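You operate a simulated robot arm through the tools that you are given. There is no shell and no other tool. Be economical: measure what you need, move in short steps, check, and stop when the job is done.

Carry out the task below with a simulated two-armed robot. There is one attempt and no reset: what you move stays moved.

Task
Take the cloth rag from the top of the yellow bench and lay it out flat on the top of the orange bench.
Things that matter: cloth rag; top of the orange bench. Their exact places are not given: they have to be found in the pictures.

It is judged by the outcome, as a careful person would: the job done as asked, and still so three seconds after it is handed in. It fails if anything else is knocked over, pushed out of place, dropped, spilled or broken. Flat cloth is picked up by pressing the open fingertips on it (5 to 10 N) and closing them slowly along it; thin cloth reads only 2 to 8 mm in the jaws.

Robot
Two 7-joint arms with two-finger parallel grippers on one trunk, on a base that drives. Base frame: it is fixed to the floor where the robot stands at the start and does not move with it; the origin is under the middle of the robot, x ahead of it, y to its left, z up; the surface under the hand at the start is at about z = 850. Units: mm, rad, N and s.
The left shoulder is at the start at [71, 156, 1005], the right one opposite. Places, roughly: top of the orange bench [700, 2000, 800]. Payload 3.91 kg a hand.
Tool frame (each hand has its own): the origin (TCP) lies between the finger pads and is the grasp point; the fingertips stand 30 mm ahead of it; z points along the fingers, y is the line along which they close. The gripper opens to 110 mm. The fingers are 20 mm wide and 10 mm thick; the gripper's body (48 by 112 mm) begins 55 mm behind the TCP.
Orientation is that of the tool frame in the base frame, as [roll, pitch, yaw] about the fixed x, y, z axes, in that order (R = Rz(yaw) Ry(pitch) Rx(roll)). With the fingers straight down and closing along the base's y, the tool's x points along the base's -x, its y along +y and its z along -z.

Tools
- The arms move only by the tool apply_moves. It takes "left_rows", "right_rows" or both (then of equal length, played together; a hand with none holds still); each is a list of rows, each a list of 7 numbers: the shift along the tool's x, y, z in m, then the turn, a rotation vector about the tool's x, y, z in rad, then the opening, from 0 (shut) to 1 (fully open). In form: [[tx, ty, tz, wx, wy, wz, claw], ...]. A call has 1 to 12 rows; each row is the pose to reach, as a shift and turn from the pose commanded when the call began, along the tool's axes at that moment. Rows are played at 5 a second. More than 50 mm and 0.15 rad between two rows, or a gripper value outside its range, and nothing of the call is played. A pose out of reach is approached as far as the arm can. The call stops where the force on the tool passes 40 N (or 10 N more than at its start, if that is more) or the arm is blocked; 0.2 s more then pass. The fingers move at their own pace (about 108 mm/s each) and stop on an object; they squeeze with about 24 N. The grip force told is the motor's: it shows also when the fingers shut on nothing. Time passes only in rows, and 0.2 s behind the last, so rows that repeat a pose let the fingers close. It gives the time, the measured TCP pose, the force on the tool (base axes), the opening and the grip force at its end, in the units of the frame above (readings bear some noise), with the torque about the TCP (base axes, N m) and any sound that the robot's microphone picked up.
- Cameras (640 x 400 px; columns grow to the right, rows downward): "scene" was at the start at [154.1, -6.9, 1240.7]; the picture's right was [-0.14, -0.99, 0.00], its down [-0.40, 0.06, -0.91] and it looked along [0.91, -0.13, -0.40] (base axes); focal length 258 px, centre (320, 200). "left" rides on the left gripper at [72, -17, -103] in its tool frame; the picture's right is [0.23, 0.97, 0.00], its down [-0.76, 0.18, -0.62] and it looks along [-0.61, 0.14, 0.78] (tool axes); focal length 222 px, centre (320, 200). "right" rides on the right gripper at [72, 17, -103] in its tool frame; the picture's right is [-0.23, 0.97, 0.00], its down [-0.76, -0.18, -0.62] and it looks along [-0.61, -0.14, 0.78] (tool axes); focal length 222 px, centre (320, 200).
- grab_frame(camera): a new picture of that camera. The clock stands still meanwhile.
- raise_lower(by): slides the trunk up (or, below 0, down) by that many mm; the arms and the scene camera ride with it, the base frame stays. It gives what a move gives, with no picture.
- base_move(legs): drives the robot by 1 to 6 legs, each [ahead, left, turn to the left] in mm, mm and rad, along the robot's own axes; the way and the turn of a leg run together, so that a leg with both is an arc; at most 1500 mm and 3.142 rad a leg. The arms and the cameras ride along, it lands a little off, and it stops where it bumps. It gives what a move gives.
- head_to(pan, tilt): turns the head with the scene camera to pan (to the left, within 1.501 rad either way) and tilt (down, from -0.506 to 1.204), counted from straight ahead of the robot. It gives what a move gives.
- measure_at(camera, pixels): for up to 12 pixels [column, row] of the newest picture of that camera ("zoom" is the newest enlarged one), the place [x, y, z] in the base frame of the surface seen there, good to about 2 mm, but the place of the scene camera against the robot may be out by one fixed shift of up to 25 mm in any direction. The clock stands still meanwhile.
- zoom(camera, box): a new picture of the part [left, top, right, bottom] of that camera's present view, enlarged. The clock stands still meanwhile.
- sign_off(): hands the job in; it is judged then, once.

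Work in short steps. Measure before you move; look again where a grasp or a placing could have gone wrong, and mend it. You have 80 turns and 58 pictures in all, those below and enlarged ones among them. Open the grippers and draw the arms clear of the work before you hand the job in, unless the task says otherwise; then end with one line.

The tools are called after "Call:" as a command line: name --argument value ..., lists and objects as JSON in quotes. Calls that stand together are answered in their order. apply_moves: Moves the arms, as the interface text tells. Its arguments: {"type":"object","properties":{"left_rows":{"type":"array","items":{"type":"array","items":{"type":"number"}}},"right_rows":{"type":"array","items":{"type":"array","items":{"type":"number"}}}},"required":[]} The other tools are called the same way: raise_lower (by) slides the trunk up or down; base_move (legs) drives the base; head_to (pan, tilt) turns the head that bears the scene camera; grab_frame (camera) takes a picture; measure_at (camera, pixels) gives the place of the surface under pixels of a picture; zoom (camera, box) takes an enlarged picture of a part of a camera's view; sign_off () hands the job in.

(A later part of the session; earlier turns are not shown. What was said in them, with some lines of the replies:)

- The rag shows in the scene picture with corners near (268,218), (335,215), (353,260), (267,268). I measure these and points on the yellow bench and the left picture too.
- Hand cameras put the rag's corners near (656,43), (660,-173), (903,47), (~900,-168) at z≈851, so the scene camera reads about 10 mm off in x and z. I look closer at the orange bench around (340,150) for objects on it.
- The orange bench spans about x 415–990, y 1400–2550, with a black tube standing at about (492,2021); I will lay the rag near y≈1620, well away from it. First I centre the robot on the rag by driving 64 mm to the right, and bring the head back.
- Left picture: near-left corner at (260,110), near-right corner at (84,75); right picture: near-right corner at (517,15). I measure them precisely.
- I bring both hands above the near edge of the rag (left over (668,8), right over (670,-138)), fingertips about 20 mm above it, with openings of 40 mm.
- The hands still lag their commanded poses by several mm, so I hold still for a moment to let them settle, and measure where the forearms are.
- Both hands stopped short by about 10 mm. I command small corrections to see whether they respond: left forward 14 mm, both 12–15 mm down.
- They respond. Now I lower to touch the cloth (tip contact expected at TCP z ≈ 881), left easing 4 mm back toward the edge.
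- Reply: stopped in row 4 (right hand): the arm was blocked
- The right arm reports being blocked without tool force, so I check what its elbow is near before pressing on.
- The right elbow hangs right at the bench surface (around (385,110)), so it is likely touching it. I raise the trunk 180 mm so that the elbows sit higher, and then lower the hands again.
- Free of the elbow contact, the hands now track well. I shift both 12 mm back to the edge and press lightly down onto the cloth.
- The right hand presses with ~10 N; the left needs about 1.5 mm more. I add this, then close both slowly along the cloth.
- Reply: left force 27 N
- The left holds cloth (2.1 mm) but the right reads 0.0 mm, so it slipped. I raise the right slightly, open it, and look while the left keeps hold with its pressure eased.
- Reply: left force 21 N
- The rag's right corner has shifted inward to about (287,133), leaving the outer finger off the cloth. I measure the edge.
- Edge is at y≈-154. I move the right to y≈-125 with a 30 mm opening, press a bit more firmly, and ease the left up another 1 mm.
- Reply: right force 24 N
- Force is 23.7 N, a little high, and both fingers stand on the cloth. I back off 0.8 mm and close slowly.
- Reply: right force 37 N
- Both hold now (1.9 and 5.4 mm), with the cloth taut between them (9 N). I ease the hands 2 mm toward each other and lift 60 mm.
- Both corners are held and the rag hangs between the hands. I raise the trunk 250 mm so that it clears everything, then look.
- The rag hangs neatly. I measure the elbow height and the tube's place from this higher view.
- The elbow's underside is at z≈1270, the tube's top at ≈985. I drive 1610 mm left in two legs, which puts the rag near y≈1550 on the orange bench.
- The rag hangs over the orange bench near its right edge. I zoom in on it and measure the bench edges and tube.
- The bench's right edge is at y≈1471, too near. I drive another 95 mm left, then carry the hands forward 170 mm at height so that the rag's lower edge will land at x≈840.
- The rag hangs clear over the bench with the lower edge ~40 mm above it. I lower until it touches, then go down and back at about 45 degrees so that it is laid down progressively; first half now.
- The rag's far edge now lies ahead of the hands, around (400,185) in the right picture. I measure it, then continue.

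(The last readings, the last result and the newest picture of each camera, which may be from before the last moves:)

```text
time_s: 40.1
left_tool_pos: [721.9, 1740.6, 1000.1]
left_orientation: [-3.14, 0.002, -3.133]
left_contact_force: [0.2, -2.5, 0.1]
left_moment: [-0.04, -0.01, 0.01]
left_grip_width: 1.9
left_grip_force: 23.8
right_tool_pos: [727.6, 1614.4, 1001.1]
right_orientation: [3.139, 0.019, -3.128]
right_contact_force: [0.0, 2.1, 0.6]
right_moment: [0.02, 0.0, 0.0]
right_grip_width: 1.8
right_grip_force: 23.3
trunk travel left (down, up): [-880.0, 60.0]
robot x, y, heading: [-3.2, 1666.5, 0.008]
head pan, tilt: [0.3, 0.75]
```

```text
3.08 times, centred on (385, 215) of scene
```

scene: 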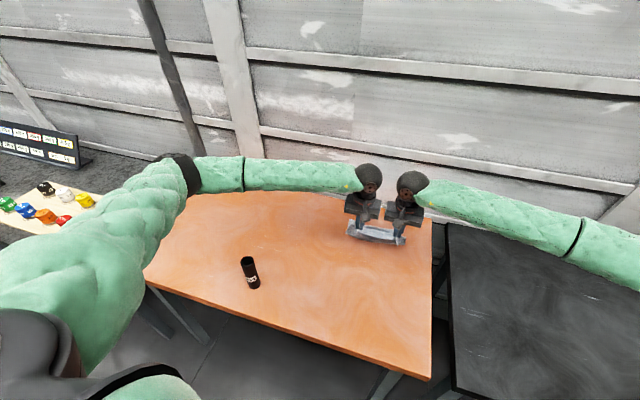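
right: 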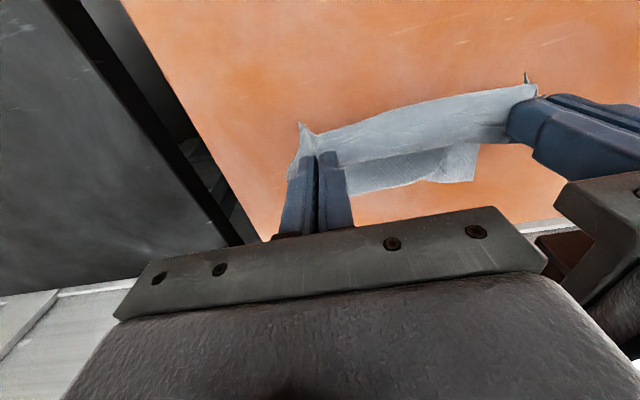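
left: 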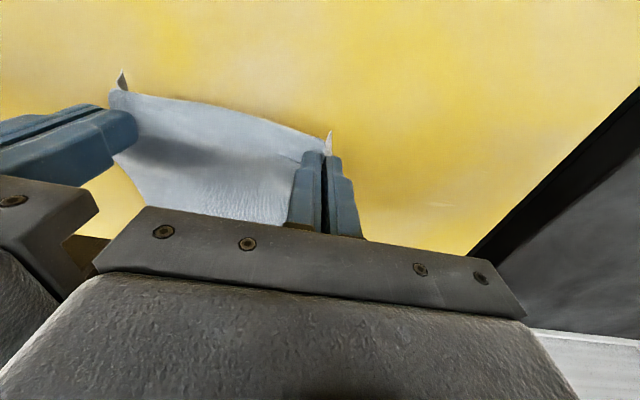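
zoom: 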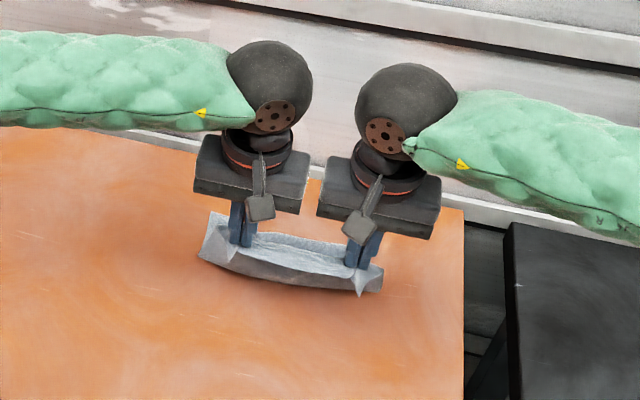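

The far edge lies flat at x≈855–865. I continue diagonally so that the near edge comes down at x≈610, stopping with fingertips ~3 mm above the bench.

Call:
apply_moves --left_rows '[[0.017, 0, 0.016, 0, 0, 0, 0], [0.034, 0, 0.032, 0, 0, 0, 0], [0.051, 0, 0.049, 0, 0, 0, 0], [0.068, 0, 0.066, 0, 0, 0, 0], [0.084, 0, 0.083, 0, 0, 0, 0], [0.097, 0, 0.1, 0, 0, 0, 0], [0.104, 0, 0.112, 0, 0, 0, 0], [0.106, 0, 0.116, 0, 0, 0, 0], [0.106, 0, 0.116, 0, 0, 0, 0]]' --right_rows '[[0.018, 0, 0.016, 0, 0, 0, 0], [0.036, 0, 0.032, 0, 0, 0, 0], [0.054, 0, 0.049, 0, 0, 0, 0], [0.072, 0, 0.066, 0, 0, 0, 0], [0.088, 0, 0.083, 0, 0, 0, 0], [0.101, 0, 0.1, 0, 0, 0, 0], [0.108, 0, 0.112, 0, 0, 0, 0], [0.11, 0, 0.116, 0, 0, 0, 0], [0.11, 0, 0.116, 0, 0, 0, 0]]'

Call:
grab_frame --camera "right"

Call:
grab_frame --camera "left"

Call:
grab_frame --camera "scene"

```text
time_s: 42.1
left_tool_pos: [618.0, 1738.9, 884.3]
left_orientation: [-3.14, 0.003, -3.128]
left_contact_force: [0.3, -1.8, -0.1]
left_moment: [-0.12, -0.04, 0.06]
left_grip_width: 1.8
left_grip_force: 24.0
right_tool_pos: [619.6, 1613.1, 882.0]
right_orientation: [3.14, 0.018, -3.131]
right_contact_force: [-0.8, 1.1, 7.2]
right_moment: [0.06, 0.02, -0.01]
right_grip_width: 1.7
right_grip_force: 24.3
trunk travel left (down, up): [-880.0, 60.0]
robot x, y, heading: [-3.8, 1667.3, 0.011]
head pan, tilt: [0.3, 0.75]
```

```text
28 pictures are left
```

right: 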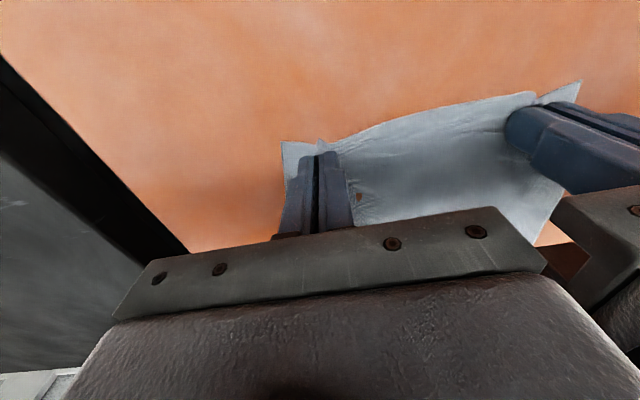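

```text
27 pictures are left
```

left: 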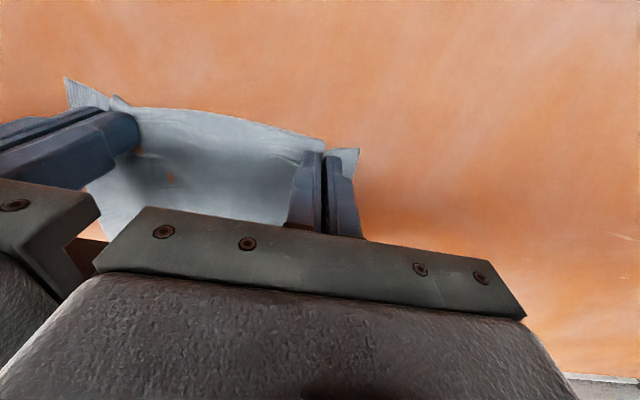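

```text
26 pictures are left
```

scene: 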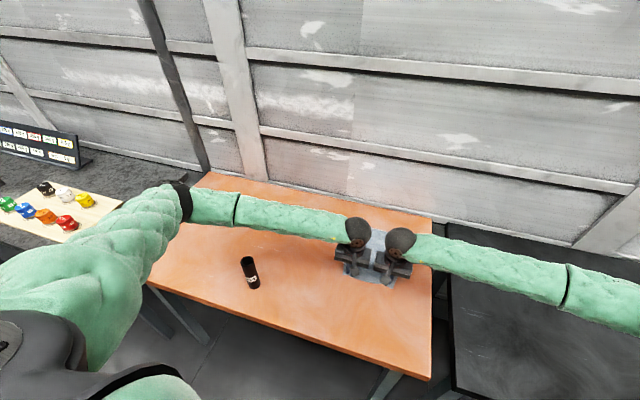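

The rag lies out with both corners held at the bench. I open the fingers slowly in place to about 33 mm so the pinch folds spread, then lift the hands straight up.

Call:
apply_moves --left_rows '[[0, 0, 0.002, 0, 0, 0, 0.0], [0, 0, 0.002, 0, 0, 0, 0.05], [0, 0, 0.002, 0, 0, 0, 0.1], [0, 0, 0.002, 0, 0, 0, 0.15], [0, 0, 0.002, 0, 0, 0, 0.2], [0, 0, 0.002, 0, 0, 0, 0.25], [0, 0, 0.002, 0, 0, 0, 0.3], [0, 0, 0, 0, 0, 0, 0.3], [0, 0, -0.015, 0, 0, 0, 0.3], [0, 0, -0.05, 0, 0, 0, 0.3], [0, 0, -0.09, 0, 0, 0, 0.3], [0, 0, -0.13, 0, 0, 0, 0.3]]' --right_rows '[[0, 0, 0, 0, 0, 0, 0.0], [0, 0, 0, 0, 0, 0, 0.05], [0, 0, 0, 0, 0, 0, 0.1], [0, 0, 0, 0, 0, 0, 0.15], [0, 0, 0, 0, 0, 0, 0.2], [0, 0, 0, 0, 0, 0, 0.25], [0, 0, 0, 0, 0, 0, 0.3], [0, 0, -0.001, 0, 0, 0, 0.3], [0, 0, -0.015, 0, 0, 0, 0.3], [0, 0, -0.05, 0, 0, 0, 0.3], [0, 0, -0.09, 0, 0, 0, 0.3], [0, 0, -0.13, 0, 0, 0, 0.3]]'

Call:
grab_frame --camera "right"

Call:
grab_frame --camera "left"

```text
time_s: 44.7
left_tool_pos: [615.9, 1737.4, 1015.1]
left_orientation: [3.141, 0.004, -3.132]
left_contact_force: [0.5, 1.0, -0.4]
left_moment: [0.0, -0.01, -0.01]
left_grip_width: 33.1
left_grip_force: 0.1
right_tool_pos: [616.6, 1613.4, 1012.4]
right_orientation: [3.141, 0.018, -3.129]
right_contact_force: [-0.9, -0.5, -0.2]
right_moment: [-0.01, 0.0, 0.03]
right_grip_width: 33.0
right_grip_force: 0.0
trunk travel left (down, up): [-880.0, 60.0]
robot x, y, heading: [-2.7, 1665.7, 0.012]
head pan, tilt: [0.3, 0.75]
```

```text
25 pictures are left
```

right: 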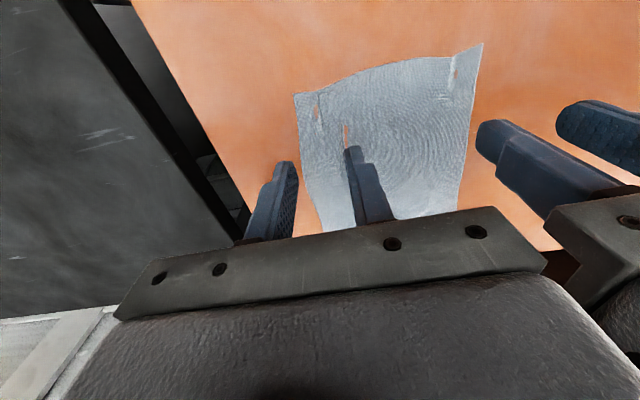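

```text
24 pictures are left
```

left: 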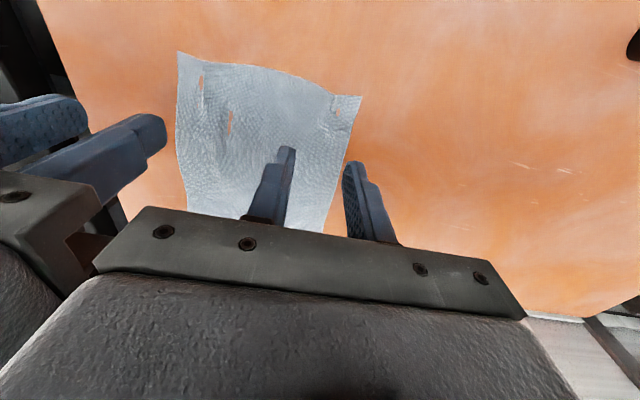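

The rag lies spread with a few small spots of orange showing. I raise the hands and spread them apart to get a clear view.

Call:
apply_moves --left_rows '[[0, 0.03, -0.03, 0, 0, 0, 0.3], [0, 0.06, -0.06, 0, 0, 0, 0.3], [0, 0.09, -0.09, 0, 0, 0, 0.3], [0, 0.12, -0.12, 0, 0, 0, 0.3], [0, 0.12, -0.15, 0, 0, 0, 0.3]]' --right_rows '[[0, -0.03, -0.03, 0, 0, 0, 0.3], [0, -0.06, -0.06, 0, 0, 0, 0.3], [0, -0.09, -0.09, 0, 0, 0, 0.3], [0, -0.12, -0.12, 0, 0, 0, 0.3], [0, -0.12, -0.15, 0, 0, 0, 0.3]]'

Call:
zoom --camera "scene" --box '[290, 190, 460, 310]'

Call:
grab_frame --camera "left"

Call:
grab_frame --camera "right"

```text
time_s: 45.9
left_tool_pos: [617.0, 1858.8, 1166.4]
left_orientation: [-3.138, 0.003, -3.134]
left_contact_force: [-0.6, 0.2, -0.8]
left_moment: [-0.01, 0.01, 0.01]
left_grip_width: 32.9
left_grip_force: 0.1
right_tool_pos: [616.5, 1491.0, 1164.2]
right_orientation: [-3.141, 0.016, -3.131]
right_contact_force: [-0.3, 0.5, -0.2]
right_moment: [0.04, 0.04, -0.02]
right_grip_width: 32.7
right_grip_force: 0.0
trunk travel left (down, up): [-880.0, 60.0]
robot x, y, heading: [-4.8, 1666.4, 0.013]
head pan, tilt: [0.3, 0.75]
```

```text
3.33 times, centred on (375, 250) of scene
```

zoom: 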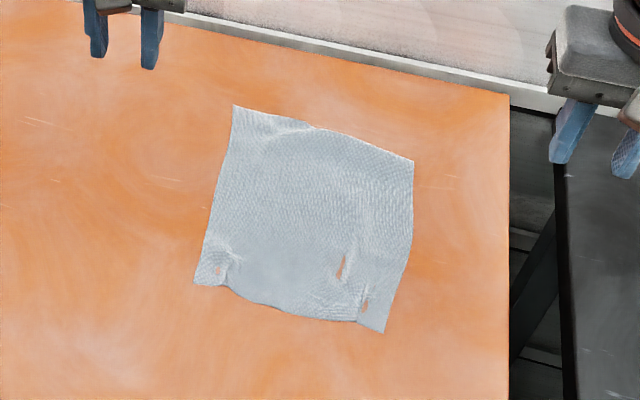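

```text
22 pictures are left
```

left: 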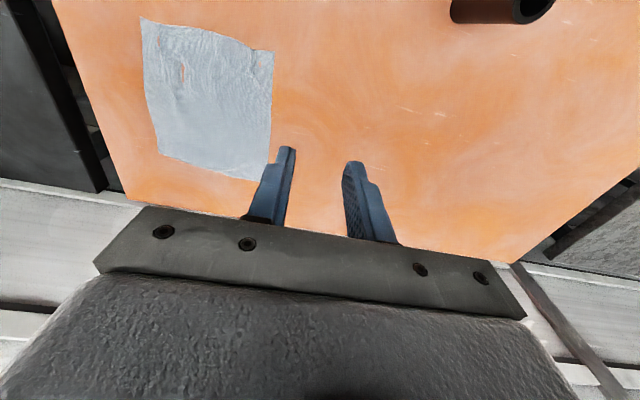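

```text
21 pictures are left
```

right: 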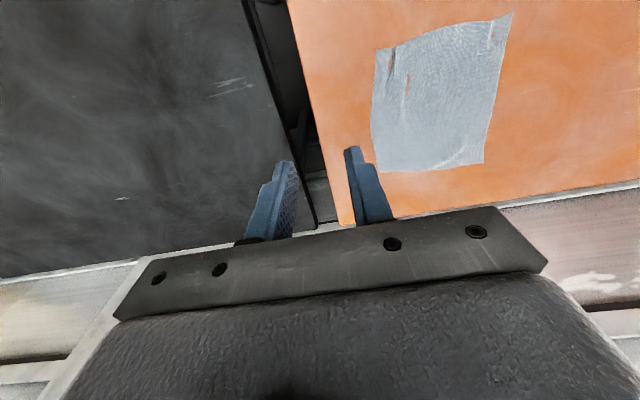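

The rag looks flat with only slight creases near the near edge. I measure its extents and heights, using a fresh hand-camera view.

Call:
measure_at --camera "left" --pixels '[[143, 22], [271, 54], [266, 176], [162, 150], [205, 100], [183, 72], [240, 48], [260, 70], [205, 165], [262, 130], [235, 90], [165, 50]]'

Call:
measure_at --camera "zoom" --pixels '[[230, 260], [350, 240], [280, 130], [300, 200], [360, 290], [405, 200], [340, 135], [212, 240], [240, 180], [380, 320], [290, 300], [330, 290]]'

```text
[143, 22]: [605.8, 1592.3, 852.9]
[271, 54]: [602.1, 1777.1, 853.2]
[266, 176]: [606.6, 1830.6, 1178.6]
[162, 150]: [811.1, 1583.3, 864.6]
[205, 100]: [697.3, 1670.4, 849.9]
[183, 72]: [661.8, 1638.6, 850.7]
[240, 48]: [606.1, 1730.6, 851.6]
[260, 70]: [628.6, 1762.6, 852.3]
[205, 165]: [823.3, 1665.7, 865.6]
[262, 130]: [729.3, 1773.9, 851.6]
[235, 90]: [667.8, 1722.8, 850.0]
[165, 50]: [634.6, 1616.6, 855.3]
```

```text
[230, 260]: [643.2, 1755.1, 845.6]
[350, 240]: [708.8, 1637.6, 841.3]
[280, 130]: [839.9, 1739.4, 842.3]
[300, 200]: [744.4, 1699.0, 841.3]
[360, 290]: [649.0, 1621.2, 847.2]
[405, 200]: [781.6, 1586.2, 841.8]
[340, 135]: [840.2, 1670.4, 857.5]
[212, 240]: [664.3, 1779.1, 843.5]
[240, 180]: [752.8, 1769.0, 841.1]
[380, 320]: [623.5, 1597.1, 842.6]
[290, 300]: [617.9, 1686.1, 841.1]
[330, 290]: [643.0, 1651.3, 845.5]
```

The far edge reads up to 16 mm above the bench near (840,1670). I zoom closer on the far edge to see whether it is curled.

Call:
zoom --camera "scene" --box '[340, 212, 410, 256]'

Call:
measure_at --camera "right" --pixels '[[377, 50], [374, 100], [382, 165], [420, 168], [450, 163], [480, 160], [484, 140], [420, 150], [450, 145], [420, 130], [450, 120], [400, 140]]'

```text
9.09 times, centred on (375, 234) of scene
```

zoom: 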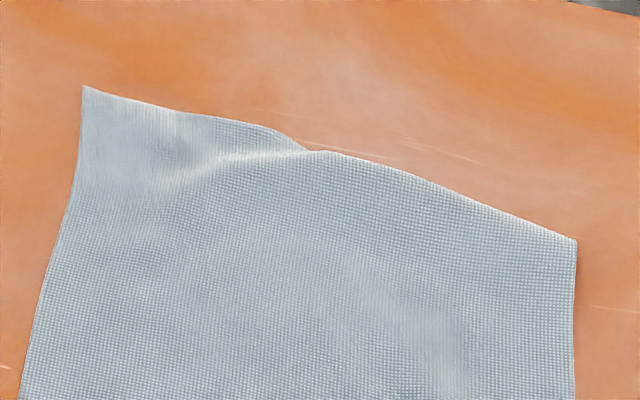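

```text
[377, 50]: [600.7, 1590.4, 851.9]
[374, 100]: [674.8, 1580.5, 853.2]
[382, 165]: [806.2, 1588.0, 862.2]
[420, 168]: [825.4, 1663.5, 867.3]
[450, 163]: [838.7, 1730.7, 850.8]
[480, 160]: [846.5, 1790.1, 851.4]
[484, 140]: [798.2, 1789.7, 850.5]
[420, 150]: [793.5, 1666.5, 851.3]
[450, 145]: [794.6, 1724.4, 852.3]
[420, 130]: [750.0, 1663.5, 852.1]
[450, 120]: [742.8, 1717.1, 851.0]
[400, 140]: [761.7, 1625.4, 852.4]
```

The far-right corner is folded under (fold line from about (830,1690) to (806,1588)). I will re-grip the near edge, lift the rag so that the flap drops open, and lay it again with more trailing motion; first both hands go down above the near corners with 30 mm openings.

Call:
apply_moves --left_rows '[[0, -0.016, 0.038, 0, 0, 0, 0.273], [0, -0.032, 0.076, 0, 0, 0, 0.273], [0, -0.048, 0.114, 0, 0, 0, 0.273], [0, -0.064, 0.152, 0, 0, 0, 0.273], [0, -0.08, 0.19, 0, 0, 0, 0.273], [0, -0.096, 0.228, 0, 0, 0, 0.273], [0, -0.111, 0.262, 0, 0, 0, 0.273], [0, -0.111, 0.262, 0, 0, 0, 0.273], [0, -0.111, 0.262, 0, 0, 0, 0.273]]' --right_rows '[[0, 0.018, 0.038, 0, 0, 0, 0.273], [0, 0.037, 0.076, 0, 0, 0, 0.273], [0, 0.055, 0.114, 0, 0, 0, 0.273], [0, 0.074, 0.152, 0, 0, 0, 0.273], [0, 0.092, 0.19, 0, 0, 0, 0.273], [0, 0.111, 0.228, 0, 0, 0, 0.273], [0, 0.13, 0.262, 0, 0, 0, 0.273], [0, 0.13, 0.262, 0, 0, 0, 0.273], [0, 0.13, 0.262, 0, 0, 0, 0.273]]'

Call:
grab_frame --camera "left"

Call:
grab_frame --camera "right"

```text
time_s: 47.9
left_tool_pos: [617.6, 1747.5, 902.4]
left_orientation: [-3.141, 0.003, -3.131]
left_contact_force: [0.4, 0.4, 0.4]
left_moment: [0.02, -0.01, -0.02]
left_grip_width: 29.8
left_grip_force: 0.1
right_tool_pos: [619.5, 1622.4, 899.3]
right_orientation: [3.141, 0.017, -3.131]
right_contact_force: [-0.2, -0.3, 0.5]
right_moment: [0.01, -0.03, 0.01]
right_grip_width: 30.0
right_grip_force: 0.1
trunk travel left (down, up): [-880.0, 60.0]
robot x, y, heading: [-5.9, 1665.8, 0.01]
head pan, tilt: [0.3, 0.75]
```

```text
19 pictures are left
```

left: 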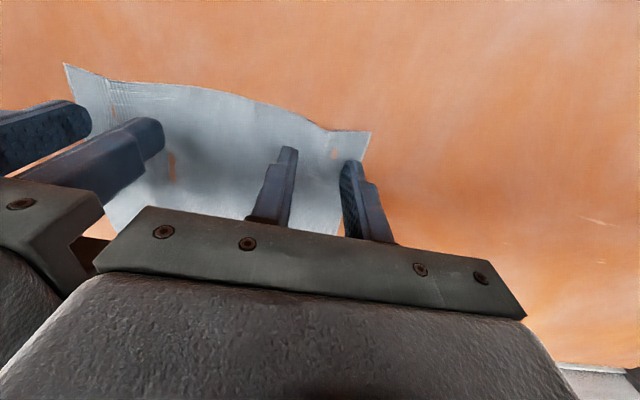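

```text
18 pictures are left
```

right: 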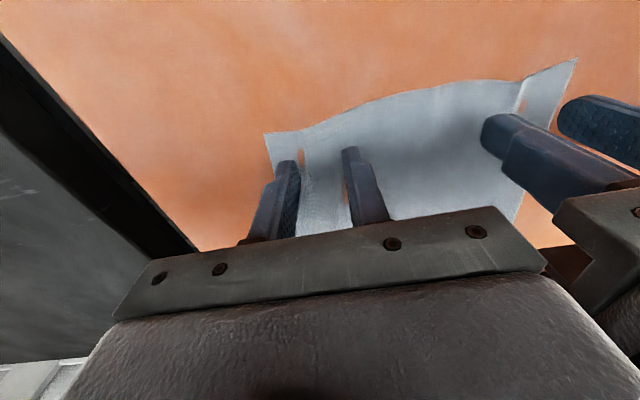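

Both finger pairs straddle the cloth near the corners. I press down lightly.

Call:
apply_moves --left_rows '[[0, 0, 0.008, 0, 0, 0, 0.273], [0, 0, 0.015, 0, 0, 0, 0.273], [0, 0, 0.019, 0, 0, 0, 0.273], [0, 0, 0.0215, 0, 0, 0, 0.273], [0, 0, 0.0215, 0, 0, 0, 0.273]]' --right_rows '[[0, 0, 0.006, 0, 0, 0, 0.273], [0, 0, 0.012, 0, 0, 0, 0.273], [0, 0, 0.016, 0, 0, 0, 0.273], [0, 0, 0.018, 0, 0, 0, 0.273], [0, 0, 0.018, 0, 0, 0, 0.273]]'

```text
time_s: 49.1
left_tool_pos: [616.7, 1747.6, 881.5]
left_orientation: [-3.14, 0.006, -3.131]
left_contact_force: [1.0, 1.1, 7.2]
left_moment: [0.13, -0.01, -0.07]
left_grip_width: 30.1
left_grip_force: 0.2
right_tool_pos: [619.8, 1622.1, 880.6]
right_orientation: [3.141, 0.018, -3.132]
right_contact_force: [-0.3, -0.9, 0.1]
right_moment: [-0.03, 0.02, 0.0]
right_grip_width: 30.0
right_grip_force: 0.0
trunk travel left (down, up): [-880.0, 60.0]
robot x, y, heading: [-4.1, 1662.7, 0.01]
head pan, tilt: [0.3, 0.75]
```

Left presses 7 N, right just touches; I add 0.6 and 1.8 mm and close both slowly.

Call:
apply_moves --left_rows '[[0, 0, 0.0006, 0, 0, 0, 0.273], [0, 0, 0.0006, 0, 0, 0, 0.273], [0, 0, 0.0006, 0, 0, 0, 0.24], [0, 0, 0.0006, 0, 0, 0, 0.21], [0, 0, 0.0006, 0, 0, 0, 0.18], [0, 0, 0.0006, 0, 0, 0, 0.15], [0, 0, 0.0006, 0, 0, 0, 0.12], [0, 0, 0.0006, 0, 0, 0, 0.09], [0, 0, 0.0006, 0, 0, 0, 0.05], [0, 0, 0.0006, 0, 0, 0, 0.0], [0, 0, 0.0006, 0, 0, 0, 0], [0, 0, 0.0006, 0, 0, 0, 0]]' --right_rows '[[0, 0, 0.001, 0, 0, 0, 0.273], [0, 0, 0.0018, 0, 0, 0, 0.273], [0, 0, 0.0018, 0, 0, 0, 0.24], [0, 0, 0.0018, 0, 0, 0, 0.21], [0, 0, 0.0018, 0, 0, 0, 0.18], [0, 0, 0.0018, 0, 0, 0, 0.15], [0, 0, 0.0018, 0, 0, 0, 0.12], [0, 0, 0.0018, 0, 0, 0, 0.09], [0, 0, 0.0018, 0, 0, 0, 0.05], [0, 0, 0.0018, 0, 0, 0, 0.0], [0, 0, 0.0018, 0, 0, 0, 0], [0, 0, 0.0018, 0, 0, 0, 0]]'

```text
time_s: 51.7
left_tool_pos: [616.9, 1747.6, 881.1]
left_orientation: [-3.141, 0.006, -3.13]
left_contact_force: [0.4, -5.5, 7.8]
left_moment: [-0.1, 0.04, 0.03]
left_grip_width: 2.2
left_grip_force: 23.4
right_tool_pos: [619.0, 1623.0, 880.6]
right_orientation: [3.14, 0.018, -3.129]
right_contact_force: [1.1, 6.2, 18.6]
right_moment: [0.15, 0.14, -0.03]
right_grip_width: 2.2
right_grip_force: 24.4
trunk travel left (down, up): [-880.0, 60.0]
robot x, y, heading: [-5.2, 1666.5, 0.012]
head pan, tilt: [0.3, 0.75]
```

Both hold 2.2 mm. I lift the rag fully, moving forward as it rises to x≈830, z≈1140.

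Call:
apply_moves --left_rows '[[0, -0.001, -0.015, 0, 0, 0, 0], [-0.005, -0.001, -0.04, 0, 0, 0, 0], [-0.02, -0.001, -0.07, 0, 0, 0, 0], [-0.045, -0.001, -0.1, 0, 0, 0, 0], [-0.07, -0.001, -0.13, 0, 0, 0, 0], [-0.1, -0.001, -0.16, 0, 0, 0, 0], [-0.13, -0.001, -0.19, 0, 0, 0, 0], [-0.16, -0.001, -0.22, 0, 0, 0, 0], [-0.19, -0.001, -0.25, 0, 0, 0, 0], [-0.215, -0.001, -0.275, 0, 0, 0, 0], [-0.215, -0.001, -0.275, 0, 0, 0, 0]]' --right_rows '[[0, 0.001, -0.015, 0, 0, 0, 0], [-0.005, 0.001, -0.04, 0, 0, 0, 0], [-0.02, 0.001, -0.07, 0, 0, 0, 0], [-0.045, 0.001, -0.1, 0, 0, 0, 0], [-0.07, 0.001, -0.13, 0, 0, 0, 0], [-0.1, 0.001, -0.16, 0, 0, 0, 0], [-0.13, 0.001, -0.19, 0, 0, 0, 0], [-0.16, 0.001, -0.22, 0, 0, 0, 0], [-0.19, 0.001, -0.25, 0, 0, 0, 0], [-0.215, 0.001, -0.275, 0, 0, 0, 0], [-0.215, 0.001, -0.275, 0, 0, 0, 0]]'

Call:
zoom --camera "scene" --box '[330, 90, 460, 250]'

Call:
grab_frame --camera "right"

```text
time_s: 54.1
left_tool_pos: [832.3, 1747.8, 1155.5]
left_orientation: [-3.139, 0.002, -3.133]
left_contact_force: [-0.4, -2.3, -0.5]
left_moment: [-0.04, -0.02, 0.01]
left_grip_width: 1.5
left_grip_force: 23.6
right_tool_pos: [830.5, 1625.8, 1158.5]
right_orientation: [3.141, 0.015, -3.129]
right_contact_force: [0.1, 1.8, 1.2]
right_moment: [0.03, 0.0, -0.02]
right_grip_width: 2.3
right_grip_force: 24.0
trunk travel left (down, up): [-880.0, 60.0]
robot x, y, heading: [-7.8, 1663.1, 0.008]
head pan, tilt: [0.3, 0.75]
```

```text
2.50 times, centred on (395, 170) of scene
```

zoom: 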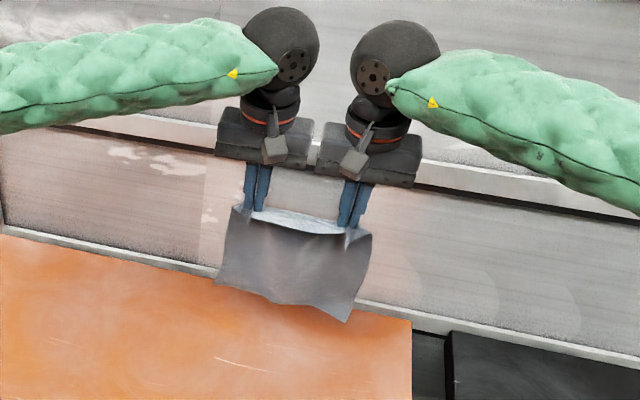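

```text
16 pictures are left
```

right: 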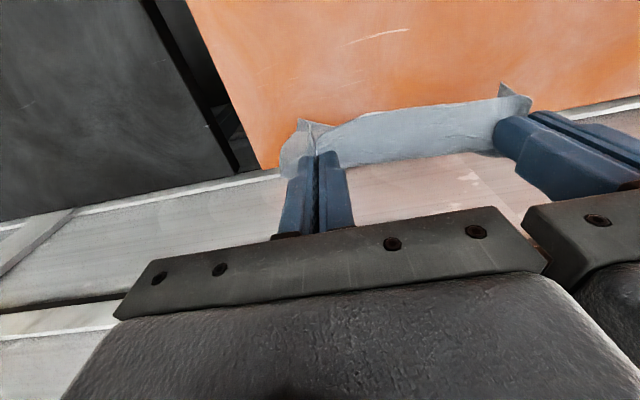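

The flap has dropped open and the rag hangs straight. I go 40 mm further forward and pause to let the swing settle.

Call:
apply_moves --left_rows '[[-0.02, 0, 0, 0, 0, 0, 0], [-0.04, 0, 0.0, 0, 0, 0, 0], [-0.04, 0, 0, 0, 0, 0, 0], [-0.04, 0, 0, 0, 0, 0, 0], [-0.04, 0, 0, 0, 0, 0, 0], [-0.04, 0, 0, 0, 0, 0, 0]]' --right_rows '[[-0.02, 0, 0, 0, 0, 0, 0], [-0.04, 0, 0.003, 0, 0, 0, 0], [-0.04, 0, 0.003, 0, 0, 0, 0], [-0.04, 0, 0.003, 0, 0, 0, 0], [-0.04, 0, 0.003, 0, 0, 0, 0], [-0.04, 0, 0.003, 0, 0, 0, 0]]'

Call:
apply_moves --left_rows '[[0.025, 0, 0.01, 0, 0, 0, 0], [0.05, 0, 0.025, 0, 0, 0, 0], [0.078, 0, 0.042, 0, 0, 0, 0], [0.106, 0, 0.06, 0, 0, 0, 0], [0.133, 0, 0.078, 0, 0, 0, 0], [0.158, 0, 0.098, 0, 0, 0, 0], [0.182, 0, 0.12, 0, 0, 0, 0], [0.204, 0, 0.143, 0, 0, 0, 0]]' --right_rows '[[0.025, 0, 0.01, 0, 0, 0, 0], [0.05, 0, 0.025, 0, 0, 0, 0], [0.078, 0, 0.042, 0, 0, 0, 0], [0.106, 0, 0.06, 0, 0, 0, 0], [0.133, 0, 0.078, 0, 0, 0, 0], [0.158, 0, 0.098, 0, 0, 0, 0], [0.182, 0, 0.12, 0, 0, 0, 0], [0.204, 0, 0.143, 0, 0, 0, 0]]'

Call:
grab_frame --camera "right"

Call:
grab_frame --camera "left"

```text
time_s: 55.5
left_tool_pos: [872.0, 1748.4, 1154.9]
left_orientation: [-3.14, 0.004, -3.131]
left_contact_force: [-0.7, -2.2, -0.4]
left_moment: [0.01, -0.01, 0.03]
left_grip_width: 1.9
left_grip_force: 24.3
right_tool_pos: [870.5, 1626.1, 1156.4]
right_orientation: [-3.14, 0.019, -3.132]
right_contact_force: [0.1, 2.3, 0.7]
right_moment: [0.04, -0.01, -0.03]
right_grip_width: 2.6
right_grip_force: 24.3
trunk travel left (down, up): [-880.0, 60.0]
robot x, y, heading: [-4.7, 1663.6, 0.005]
head pan, tilt: [0.3, 0.75]
```

```text
time_s: 57.3
left_tool_pos: [667.4, 1747.1, 1010.3]
left_orientation: [-3.141, 0.004, -3.131]
left_contact_force: [0.9, -2.8, 0.3]
left_moment: [-0.13, -0.01, 0.01]
left_grip_width: 2.0
left_grip_force: 24.3
right_tool_pos: [670.8, 1624.2, 1008.7]
right_orientation: [-3.141, 0.018, -3.132]
right_contact_force: [0.5, 2.5, 0.4]
right_moment: [0.1, 0.02, 0.03]
right_grip_width: 2.1
right_grip_force: 23.7
trunk travel left (down, up): [-880.0, 60.0]
robot x, y, heading: [-2.5, 1663.0, 0.006]
head pan, tilt: [0.3, 0.75]
```

```text
15 pictures are left
```

right: 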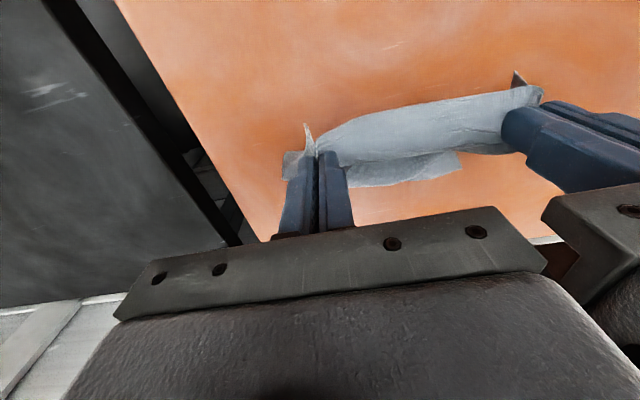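

```text
14 pictures are left
```

left: 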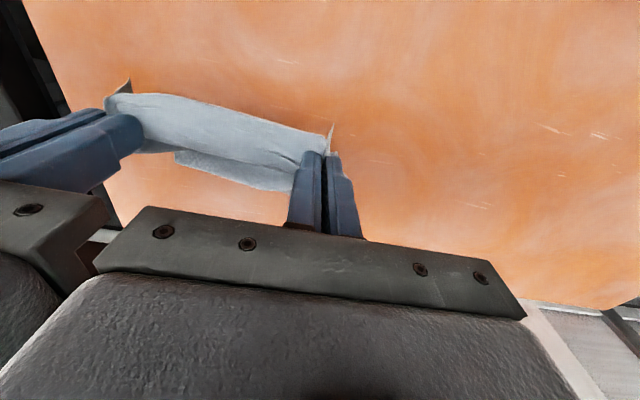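

Part of the far edge shows near (175,160) in the left picture. I measure it to see whether the right far corner lies flat.

Call:
measure_at --camera "left" --pixels '[[178, 157], [200, 172], [230, 180], [270, 187], [285, 178], [150, 150], [185, 165]]'

Call:
measure_at --camera "right" --pixels '[[355, 184], [375, 183], [400, 182], [430, 175], [458, 168], [300, 170], [290, 165]]'

Call:
zoom --camera "left" --box '[80, 70, 360, 245]'

```text
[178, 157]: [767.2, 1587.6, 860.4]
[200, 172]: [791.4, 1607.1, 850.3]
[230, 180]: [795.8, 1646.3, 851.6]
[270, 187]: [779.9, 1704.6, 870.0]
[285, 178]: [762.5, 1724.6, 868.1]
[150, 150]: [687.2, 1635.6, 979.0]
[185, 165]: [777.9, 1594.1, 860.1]
```

```text
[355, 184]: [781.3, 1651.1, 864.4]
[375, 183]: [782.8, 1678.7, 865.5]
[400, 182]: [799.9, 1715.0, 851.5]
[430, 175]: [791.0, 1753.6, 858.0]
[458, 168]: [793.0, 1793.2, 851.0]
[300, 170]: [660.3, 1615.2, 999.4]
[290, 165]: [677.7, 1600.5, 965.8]
```

```text
2.29 times, centred on (220, 158) of left
```

zoom: 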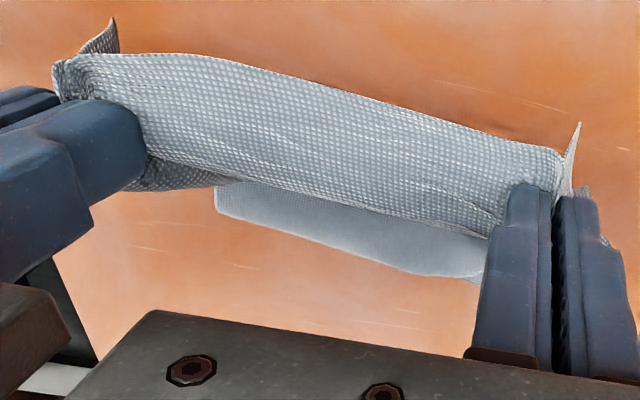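

The far edge seems still curled in part (z 860–870). I lift back up to the forward position, let it settle, then this time touch down lightly and drag back ~120 mm so that the edge trails and unrolls before laying.

Call:
apply_moves --left_rows '[[0, 0, -0.04, 0, 0, 0, 0], [-0.02, 0, -0.08, 0, 0, 0, 0], [-0.05, 0, -0.12, 0, 0, 0, 0], [-0.085, 0, -0.145, 0, 0, 0, 0], [-0.125, 0, -0.155, 0, 0, 0, 0], [-0.165, 0, -0.155, 0, 0, 0, 0], [-0.205, 0, -0.155, 0, 0, 0, 0], [-0.215, 0, -0.155, 0, 0, 0, 0], [-0.215, 0, -0.155, 0, 0, 0, 0], [-0.215, 0, -0.155, 0, 0, 0, 0], [-0.215, 0, -0.155, 0, 0, 0, 0]]' --right_rows '[[0, 0, -0.04, 0, 0, 0, 0], [-0.02, 0, -0.08, 0, 0, 0, 0], [-0.05, 0, -0.12, 0, 0, 0, 0], [-0.085, 0, -0.145, 0, 0, 0, 0], [-0.125, 0, -0.155, 0, 0, 0, 0], [-0.165, 0, -0.155, 0, 0, 0, 0], [-0.205, 0, -0.155, 0, 0, 0, 0], [-0.215, 0, -0.155, 0, 0, 0, 0], [-0.215, 0, -0.155, 0, 0, 0, 0], [-0.215, 0, -0.155, 0, 0, 0, 0], [-0.215, 0, -0.155, 0, 0, 0, 0]]'

Call:
zoom --camera "scene" --box '[340, 130, 450, 250]'

```text
time_s: 59.7
left_tool_pos: [883.2, 1750.4, 1166.5]
left_orientation: [-3.138, 0.003, -3.13]
left_contact_force: [-0.5, -1.3, -0.2]
left_moment: [-0.08, 0.01, 0.0]
left_grip_width: 1.9
left_grip_force: 23.6
right_tool_pos: [882.1, 1626.6, 1168.8]
right_orientation: [3.141, 0.015, -3.131]
right_contact_force: [-0.3, 1.9, -0.4]
right_moment: [0.04, 0.04, 0.0]
right_grip_width: 2.0
right_grip_force: 24.1
trunk travel left (down, up): [-880.0, 60.0]
robot x, y, heading: [-7.2, 1665.6, 0.012]
head pan, tilt: [0.3, 0.75]
```

```text
3.33 times, centred on (395, 190) of scene
```

zoom: 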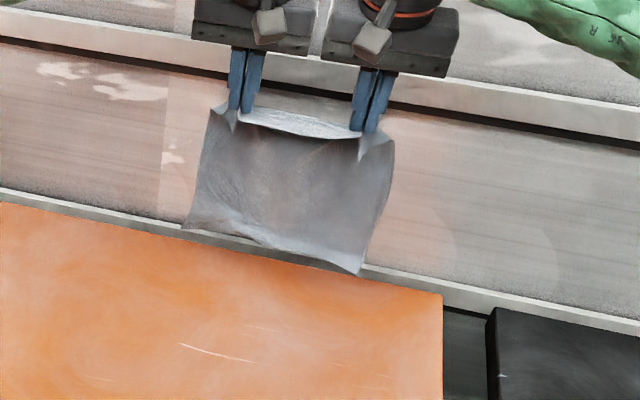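

It hangs open again. I measure the bottom edge height to know where it touches.

Call:
measure_at --camera "zoom" --pixels '[[190, 224], [270, 240], [354, 268], [230, 232], [320, 255], [300, 180], [376, 200], [205, 150]]'

```text
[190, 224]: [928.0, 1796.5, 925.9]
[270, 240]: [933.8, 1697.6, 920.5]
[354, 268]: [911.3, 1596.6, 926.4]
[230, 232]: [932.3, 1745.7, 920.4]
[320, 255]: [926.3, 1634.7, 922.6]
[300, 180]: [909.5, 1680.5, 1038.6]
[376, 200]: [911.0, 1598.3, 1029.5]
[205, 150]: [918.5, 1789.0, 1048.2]
```

The bottom edge is ~80 mm above the bench, slightly ahead of the hands. I lower until it just touches, drag backward with small descent, then start laying.

Call:
apply_moves --left_rows '[[0, 0, 0.03, 0, 0, 0, 0], [0, 0, 0.06, 0, 0, 0, 0], [0.005, 0, 0.078, 0, 0, 0, 0], [0.02, 0, 0.088, 0, 0, 0, 0], [0.045, 0, 0.092, 0, 0, 0, 0], [0.07, 0, 0.095, 0, 0, 0, 0], [0.095, 0, 0.098, 0, 0, 0, 0], [0.12, 0, 0.101, 0, 0, 0, 0], [0.145, 0, 0.106, 0, 0, 0, 0], [0.168, 0, 0.116, 0, 0, 0, 0], [0.19, 0, 0.132, 0, 0, 0, 0], [0.21, 0, 0.15, 0, 0, 0, 0]]' --right_rows '[[0, 0, 0.03, 0, 0, 0, 0], [0, 0, 0.06, 0, 0, 0, 0], [0.005, 0, 0.078, 0, 0, 0, 0], [0.02, 0, 0.088, 0, 0, 0, 0], [0.045, 0, 0.092, 0, 0, 0, 0], [0.07, 0, 0.095, 0, 0, 0, 0], [0.095, 0, 0.098, 0, 0, 0, 0], [0.12, 0, 0.101, 0, 0, 0, 0], [0.145, 0, 0.106, 0, 0, 0, 0], [0.168, 0, 0.116, 0, 0, 0, 0], [0.19, 0, 0.132, 0, 0, 0, 0], [0.21, 0, 0.15, 0, 0, 0, 0]]'

Call:
zoom --camera "left" --box '[80, 70, 360, 245]'

Call:
zoom --camera "right" --box '[260, 70, 540, 245]'

```text
time_s: 62.3
left_tool_pos: [673.9, 1746.7, 1016.6]
left_orientation: [-3.141, 0.004, -3.132]
left_contact_force: [0.1, -1.6, -0.2]
left_moment: [-0.07, 0.01, 0.05]
left_grip_width: 2.1
left_grip_force: 23.8
right_tool_pos: [673.0, 1622.9, 1015.0]
right_orientation: [-3.141, 0.015, -3.131]
right_contact_force: [-0.2, 2.1, -1.1]
right_moment: [0.07, -0.03, -0.03]
right_grip_width: 2.3
right_grip_force: 24.0
trunk travel left (down, up): [-880.0, 60.0]
robot x, y, heading: [-4.4, 1665.0, 0.006]
head pan, tilt: [0.3, 0.75]
```

```text
2.29 times, centred on (220, 158) of left
```

zoom: 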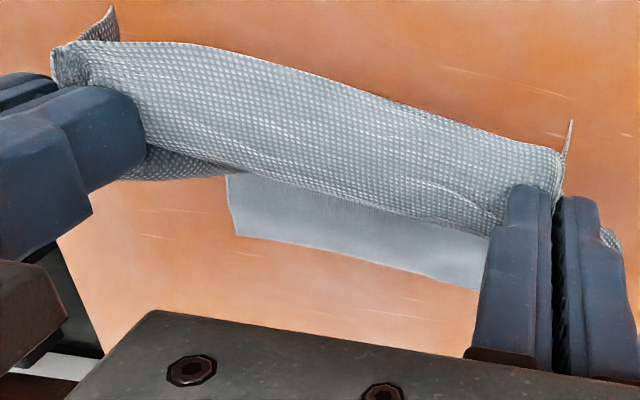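

```text
2.29 times, centred on (400, 158) of right
```

zoom: 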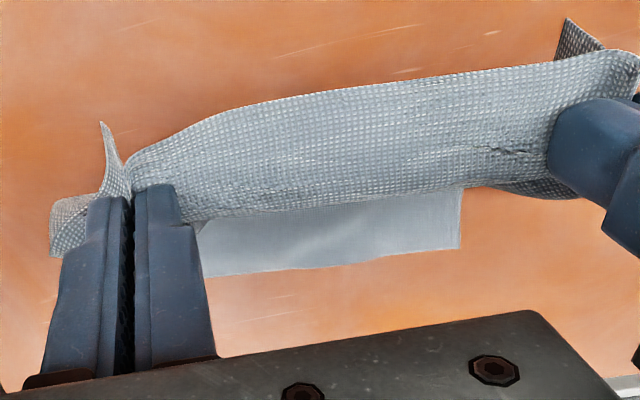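

Now the far edge is crisp, with both square corners flat. I measure its x, to know how far to draw the hands.

Call:
measure_at --camera "zoom" --pixels '[[220, 268], [300, 262], [400, 250], [452, 244], [330, 230], [455, 200]]'

```text
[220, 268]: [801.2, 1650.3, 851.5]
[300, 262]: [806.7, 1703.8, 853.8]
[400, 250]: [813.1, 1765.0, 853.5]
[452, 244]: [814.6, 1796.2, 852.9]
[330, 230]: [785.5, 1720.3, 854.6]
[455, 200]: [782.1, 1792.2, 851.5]
```

The far edge lies at x≈801–815, all at bench height. I finish laying: hands back ~104 mm and down 132 mm.

Call:
apply_moves --left_rows '[[0.02, 0, 0.016, 0, 0, 0, 0], [0.038, 0, 0.034, 0, 0, 0, 0], [0.055, 0, 0.053, 0, 0, 0, 0], [0.07, 0, 0.073, 0, 0, 0, 0], [0.084, 0, 0.093, 0, 0, 0, 0], [0.095, 0, 0.111, 0, 0, 0, 0], [0.102, 0, 0.124, 0, 0, 0, 0], [0.105, 0, 0.133, 0, 0, 0, 0], [0.105, 0, 0.133, 0, 0, 0, 0]]' --right_rows '[[0.02, 0, 0.016, 0, 0, 0, 0], [0.038, 0, 0.034, 0, 0, 0, 0], [0.055, 0, 0.053, 0, 0, 0, 0], [0.07, 0, 0.073, 0, 0, 0, 0], [0.084, 0, 0.093, 0, 0, 0, 0], [0.095, 0, 0.111, 0, 0, 0, 0], [0.102, 0, 0.124, 0, 0, 0, 0], [0.105, 0, 0.133, 0, 0, 0, 0], [0.105, 0, 0.133, 0, 0, 0, 0]]'

Call:
zoom --camera "left" --box '[40, 60, 400, 245]'

```text
time_s: 64.3
left_tool_pos: [566.1, 1746.2, 884.2]
left_orientation: [-3.14, 0.004, -3.131]
left_contact_force: [0.0, -3.1, -0.5]
left_moment: [-0.06, -0.02, -0.03]
left_grip_width: 2.0
left_grip_force: 24.4
right_tool_pos: [570.5, 1622.8, 880.9]
right_orientation: [3.139, 0.017, -3.13]
right_contact_force: [0.7, 1.4, 11.6]
right_moment: [0.02, 0.07, -0.01]
right_grip_width: 2.1
right_grip_force: 24.2
trunk travel left (down, up): [-880.0, 60.0]
robot x, y, heading: [-4.5, 1664.7, 0.012]
head pan, tilt: [0.3, 0.75]
```

```text
1.78 times, centred on (220, 152) of left
```

zoom: 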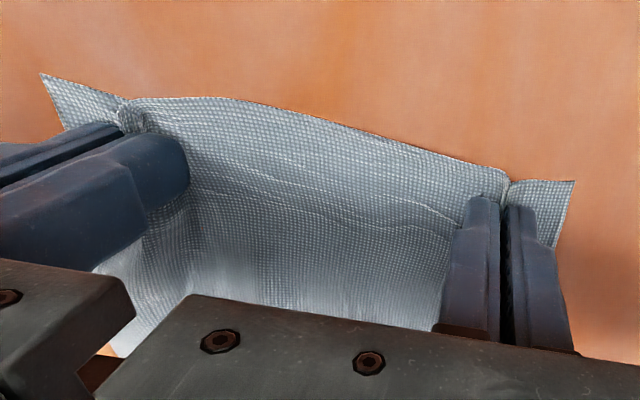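

It is laid out nicely. I open the fingers slowly in place and then lift straight up.

Call:
apply_moves --left_rows '[[0, 0, 0.0025, 0, 0, 0, 0.0], [0, 0, 0.0025, 0, 0, 0, 0.05], [0, 0, 0.0025, 0, 0, 0, 0.1], [0, 0, 0.0025, 0, 0, 0, 0.15], [0, 0, 0.0025, 0, 0, 0, 0.2], [0, 0, 0.0025, 0, 0, 0, 0.25], [0, 0, 0.0025, 0, 0, 0, 0.3], [0, 0, 0, 0, 0, 0, 0.3], [0, 0, -0.015, 0, 0, 0, 0.3], [0, 0, -0.05, 0, 0, 0, 0.3], [0, 0, -0.09, 0, 0, 0, 0.3], [0, 0, -0.13, 0, 0, 0, 0.3]]' --right_rows '[[0, 0, -0.0005, 0, 0, 0, 0.0], [0, 0, -0.0005, 0, 0, 0, 0.05], [0, 0, -0.0005, 0, 0, 0, 0.1], [0, 0, -0.0005, 0, 0, 0, 0.15], [0, 0, -0.0005, 0, 0, 0, 0.2], [0, 0, -0.0005, 0, 0, 0, 0.25], [0, 0, -0.0005, 0, 0, 0, 0.3], [0, 0, -0.003, 0, 0, 0, 0.3], [0, 0, -0.015, 0, 0, 0, 0.3], [0, 0, -0.05, 0, 0, 0, 0.3], [0, 0, -0.09, 0, 0, 0, 0.3], [0, 0, -0.13, 0, 0, 0, 0.3]]'

Call:
apply_moves --left_rows '[[0, 0.03, -0.03, 0, 0, 0, 0.3], [0, 0.06, -0.06, 0, 0, 0, 0.3], [0, 0.09, -0.09, 0, 0, 0, 0.3], [0, 0.12, -0.12, 0, 0, 0, 0.3], [0, 0.12, -0.15, 0, 0, 0, 0.3]]' --right_rows '[[0, -0.03, -0.03, 0, 0, 0, 0.3], [0, -0.06, -0.06, 0, 0, 0, 0.3], [0, -0.09, -0.09, 0, 0, 0, 0.3], [0, -0.12, -0.12, 0, 0, 0, 0.3], [0, -0.12, -0.15, 0, 0, 0, 0.3]]'

Call:
zoom --camera "scene" --box '[320, 210, 420, 290]'

Call:
grab_frame --camera "left"

```text
time_s: 66.9
left_tool_pos: [567.4, 1746.4, 1011.9]
left_orientation: [-3.141, 0.004, -3.133]
left_contact_force: [0.5, -0.3, 0.4]
left_moment: [-0.03, 0.01, -0.01]
left_grip_width: 33.0
left_grip_force: 0.1
right_tool_pos: [569.1, 1621.6, 1010.6]
right_orientation: [-3.141, 0.017, -3.128]
right_contact_force: [0.3, -0.8, 0.1]
right_moment: [0.04, -0.01, -0.02]
right_grip_width: 32.9
right_grip_force: 0.1
trunk travel left (down, up): [-880.0, 60.0]
robot x, y, heading: [-5.2, 1663.9, 0.013]
head pan, tilt: [0.3, 0.75]
```

```text
time_s: 68.1
left_tool_pos: [567.3, 1868.9, 1162.7]
left_orientation: [-3.141, 0.002, -3.131]
left_contact_force: [-0.8, -0.5, -0.1]
left_moment: [0.03, -0.01, 0.0]
left_grip_width: 32.9
left_grip_force: 0.0
right_tool_pos: [566.3, 1502.2, 1160.8]
right_orientation: [-3.141, 0.016, -3.131]
right_contact_force: [0.2, -0.2, -0.6]
right_moment: [-0.01, 0.02, 0.01]
right_grip_width: 33.0
right_grip_force: 0.2
trunk travel left (down, up): [-880.0, 60.0]
robot x, y, heading: [-3.5, 1663.5, 0.008]
head pan, tilt: [0.3, 0.75]
```

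```text
5.00 times, centred on (370, 250) of scene
```

zoom: 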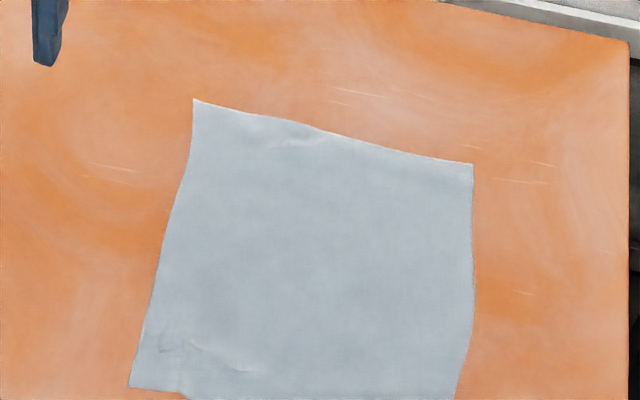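

```text
7 pictures are left
```

left: 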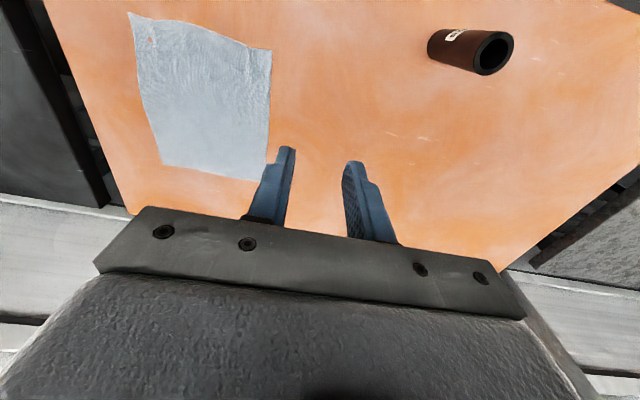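

The rag looks flat with all corners out. I check heights and extents.

Call:
measure_at --camera "left" --pixels '[[131, 16], [268, 54], [162, 160], [200, 168], [225, 174], [262, 140], [200, 95], [150, 40], [245, 52], [190, 30], [250, 80], [165, 145]]'

Call:
measure_at --camera "zoom" --pixels '[[198, 105], [290, 130], [330, 145], [465, 170], [400, 160], [340, 250], [190, 350], [140, 380], [460, 330], [220, 360], [320, 380], [260, 130]]'

```text
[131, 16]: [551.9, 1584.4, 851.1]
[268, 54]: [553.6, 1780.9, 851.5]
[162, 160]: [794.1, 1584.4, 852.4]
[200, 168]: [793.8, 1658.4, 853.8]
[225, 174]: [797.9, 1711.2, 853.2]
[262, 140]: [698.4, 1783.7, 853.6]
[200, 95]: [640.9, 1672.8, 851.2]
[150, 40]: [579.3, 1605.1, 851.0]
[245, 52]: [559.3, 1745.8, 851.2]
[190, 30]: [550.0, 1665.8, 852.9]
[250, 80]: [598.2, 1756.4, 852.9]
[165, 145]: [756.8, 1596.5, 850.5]
```

```text
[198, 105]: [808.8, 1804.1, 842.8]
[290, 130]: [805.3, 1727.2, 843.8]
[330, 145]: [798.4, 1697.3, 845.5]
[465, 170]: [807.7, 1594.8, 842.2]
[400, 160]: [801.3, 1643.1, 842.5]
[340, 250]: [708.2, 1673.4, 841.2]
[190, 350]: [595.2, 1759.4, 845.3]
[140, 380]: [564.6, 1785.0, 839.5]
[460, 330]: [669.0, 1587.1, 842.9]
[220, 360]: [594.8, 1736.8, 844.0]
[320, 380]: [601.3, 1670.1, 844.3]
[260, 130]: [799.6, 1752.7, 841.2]
```

All points lie within about 4 mm of the bench; the rag spans x 552–800, y 1584–1795. I open the grippers fully, raise the hands and back the base off 200 mm, then take a last look.

Call:
apply_moves --left_rows '[[0, 0, -0.03, 0, 0, 0, 0.6], [0, 0, -0.06, 0, 0, 0, 1], [0, 0, -0.06, 0, 0, 0, 1]]' --right_rows '[[0, 0, -0.03, 0, 0, 0, 0.6], [0, 0, -0.06, 0, 0, 0, 1], [0, 0, -0.06, 0, 0, 0, 1]]'

Call:
base_move --legs '[[-200, 0, 0]]'

Call:
grab_frame --camera "scene"

```text
time_s: 68.9
left_tool_pos: [566.2, 1867.1, 1223.6]
left_orientation: [-3.141, 0.004, -3.131]
left_contact_force: [-0.7, -0.7, -0.1]
left_moment: [0.05, -0.01, -0.01]
left_grip_width: 109.7
left_grip_force: 0.1
right_tool_pos: [566.0, 1503.6, 1220.1]
right_orientation: [3.141, 0.015, -3.131]
right_contact_force: [-0.6, -0.7, 0.0]
right_moment: [0.01, -0.04, -0.02]
right_grip_width: 109.6
right_grip_force: 0.1
trunk travel left (down, up): [-880.0, 60.0]
robot x, y, heading: [-3.4, 1664.2, 0.011]
head pan, tilt: [0.3, 0.75]
```

```text
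time_s: 70.5
left_tool_pos: [366.2, 1866.2, 1223.4]
left_orientation: [-3.14, 0.005, -3.131]
left_contact_force: [0.0, 0.5, 0.8]
left_moment: [0.02, -0.04, -0.01]
left_grip_width: 110.1
left_grip_force: 0.0
right_tool_pos: [363.4, 1501.9, 1219.9]
right_orientation: [3.141, 0.016, -3.13]
right_contact_force: [0.2, 0.1, -0.2]
right_moment: [0.01, -0.01, 0.0]
right_grip_width: 110.0
right_grip_force: 0.0
trunk travel left (down, up): [-880.0, 60.0]
robot x, y, heading: [-211.2, 1666.3, 0.013]
head pan, tilt: [0.3, 0.75]
```

```text
6 pictures are left
```

scene: 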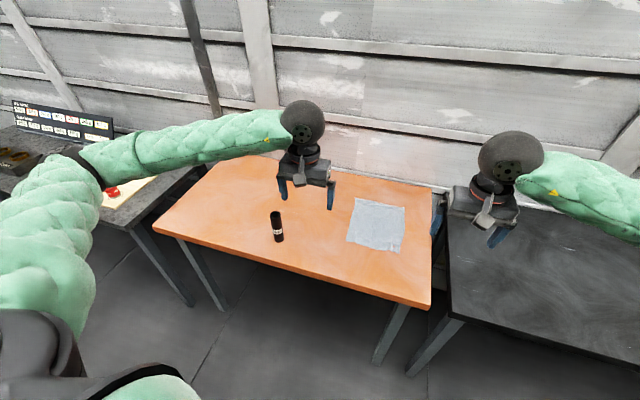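

The rag lies flat on the orange bench at (376,225), the tube is still standing, and the arms are clear, so I hand the job in.

Call:
sign_off

```text
The job is handed in.
```

The cloth rag lies flat on the top of the orange bench, every point I measured within about 4 mm of the bench top, and the black tube on that bench still stands in its place.
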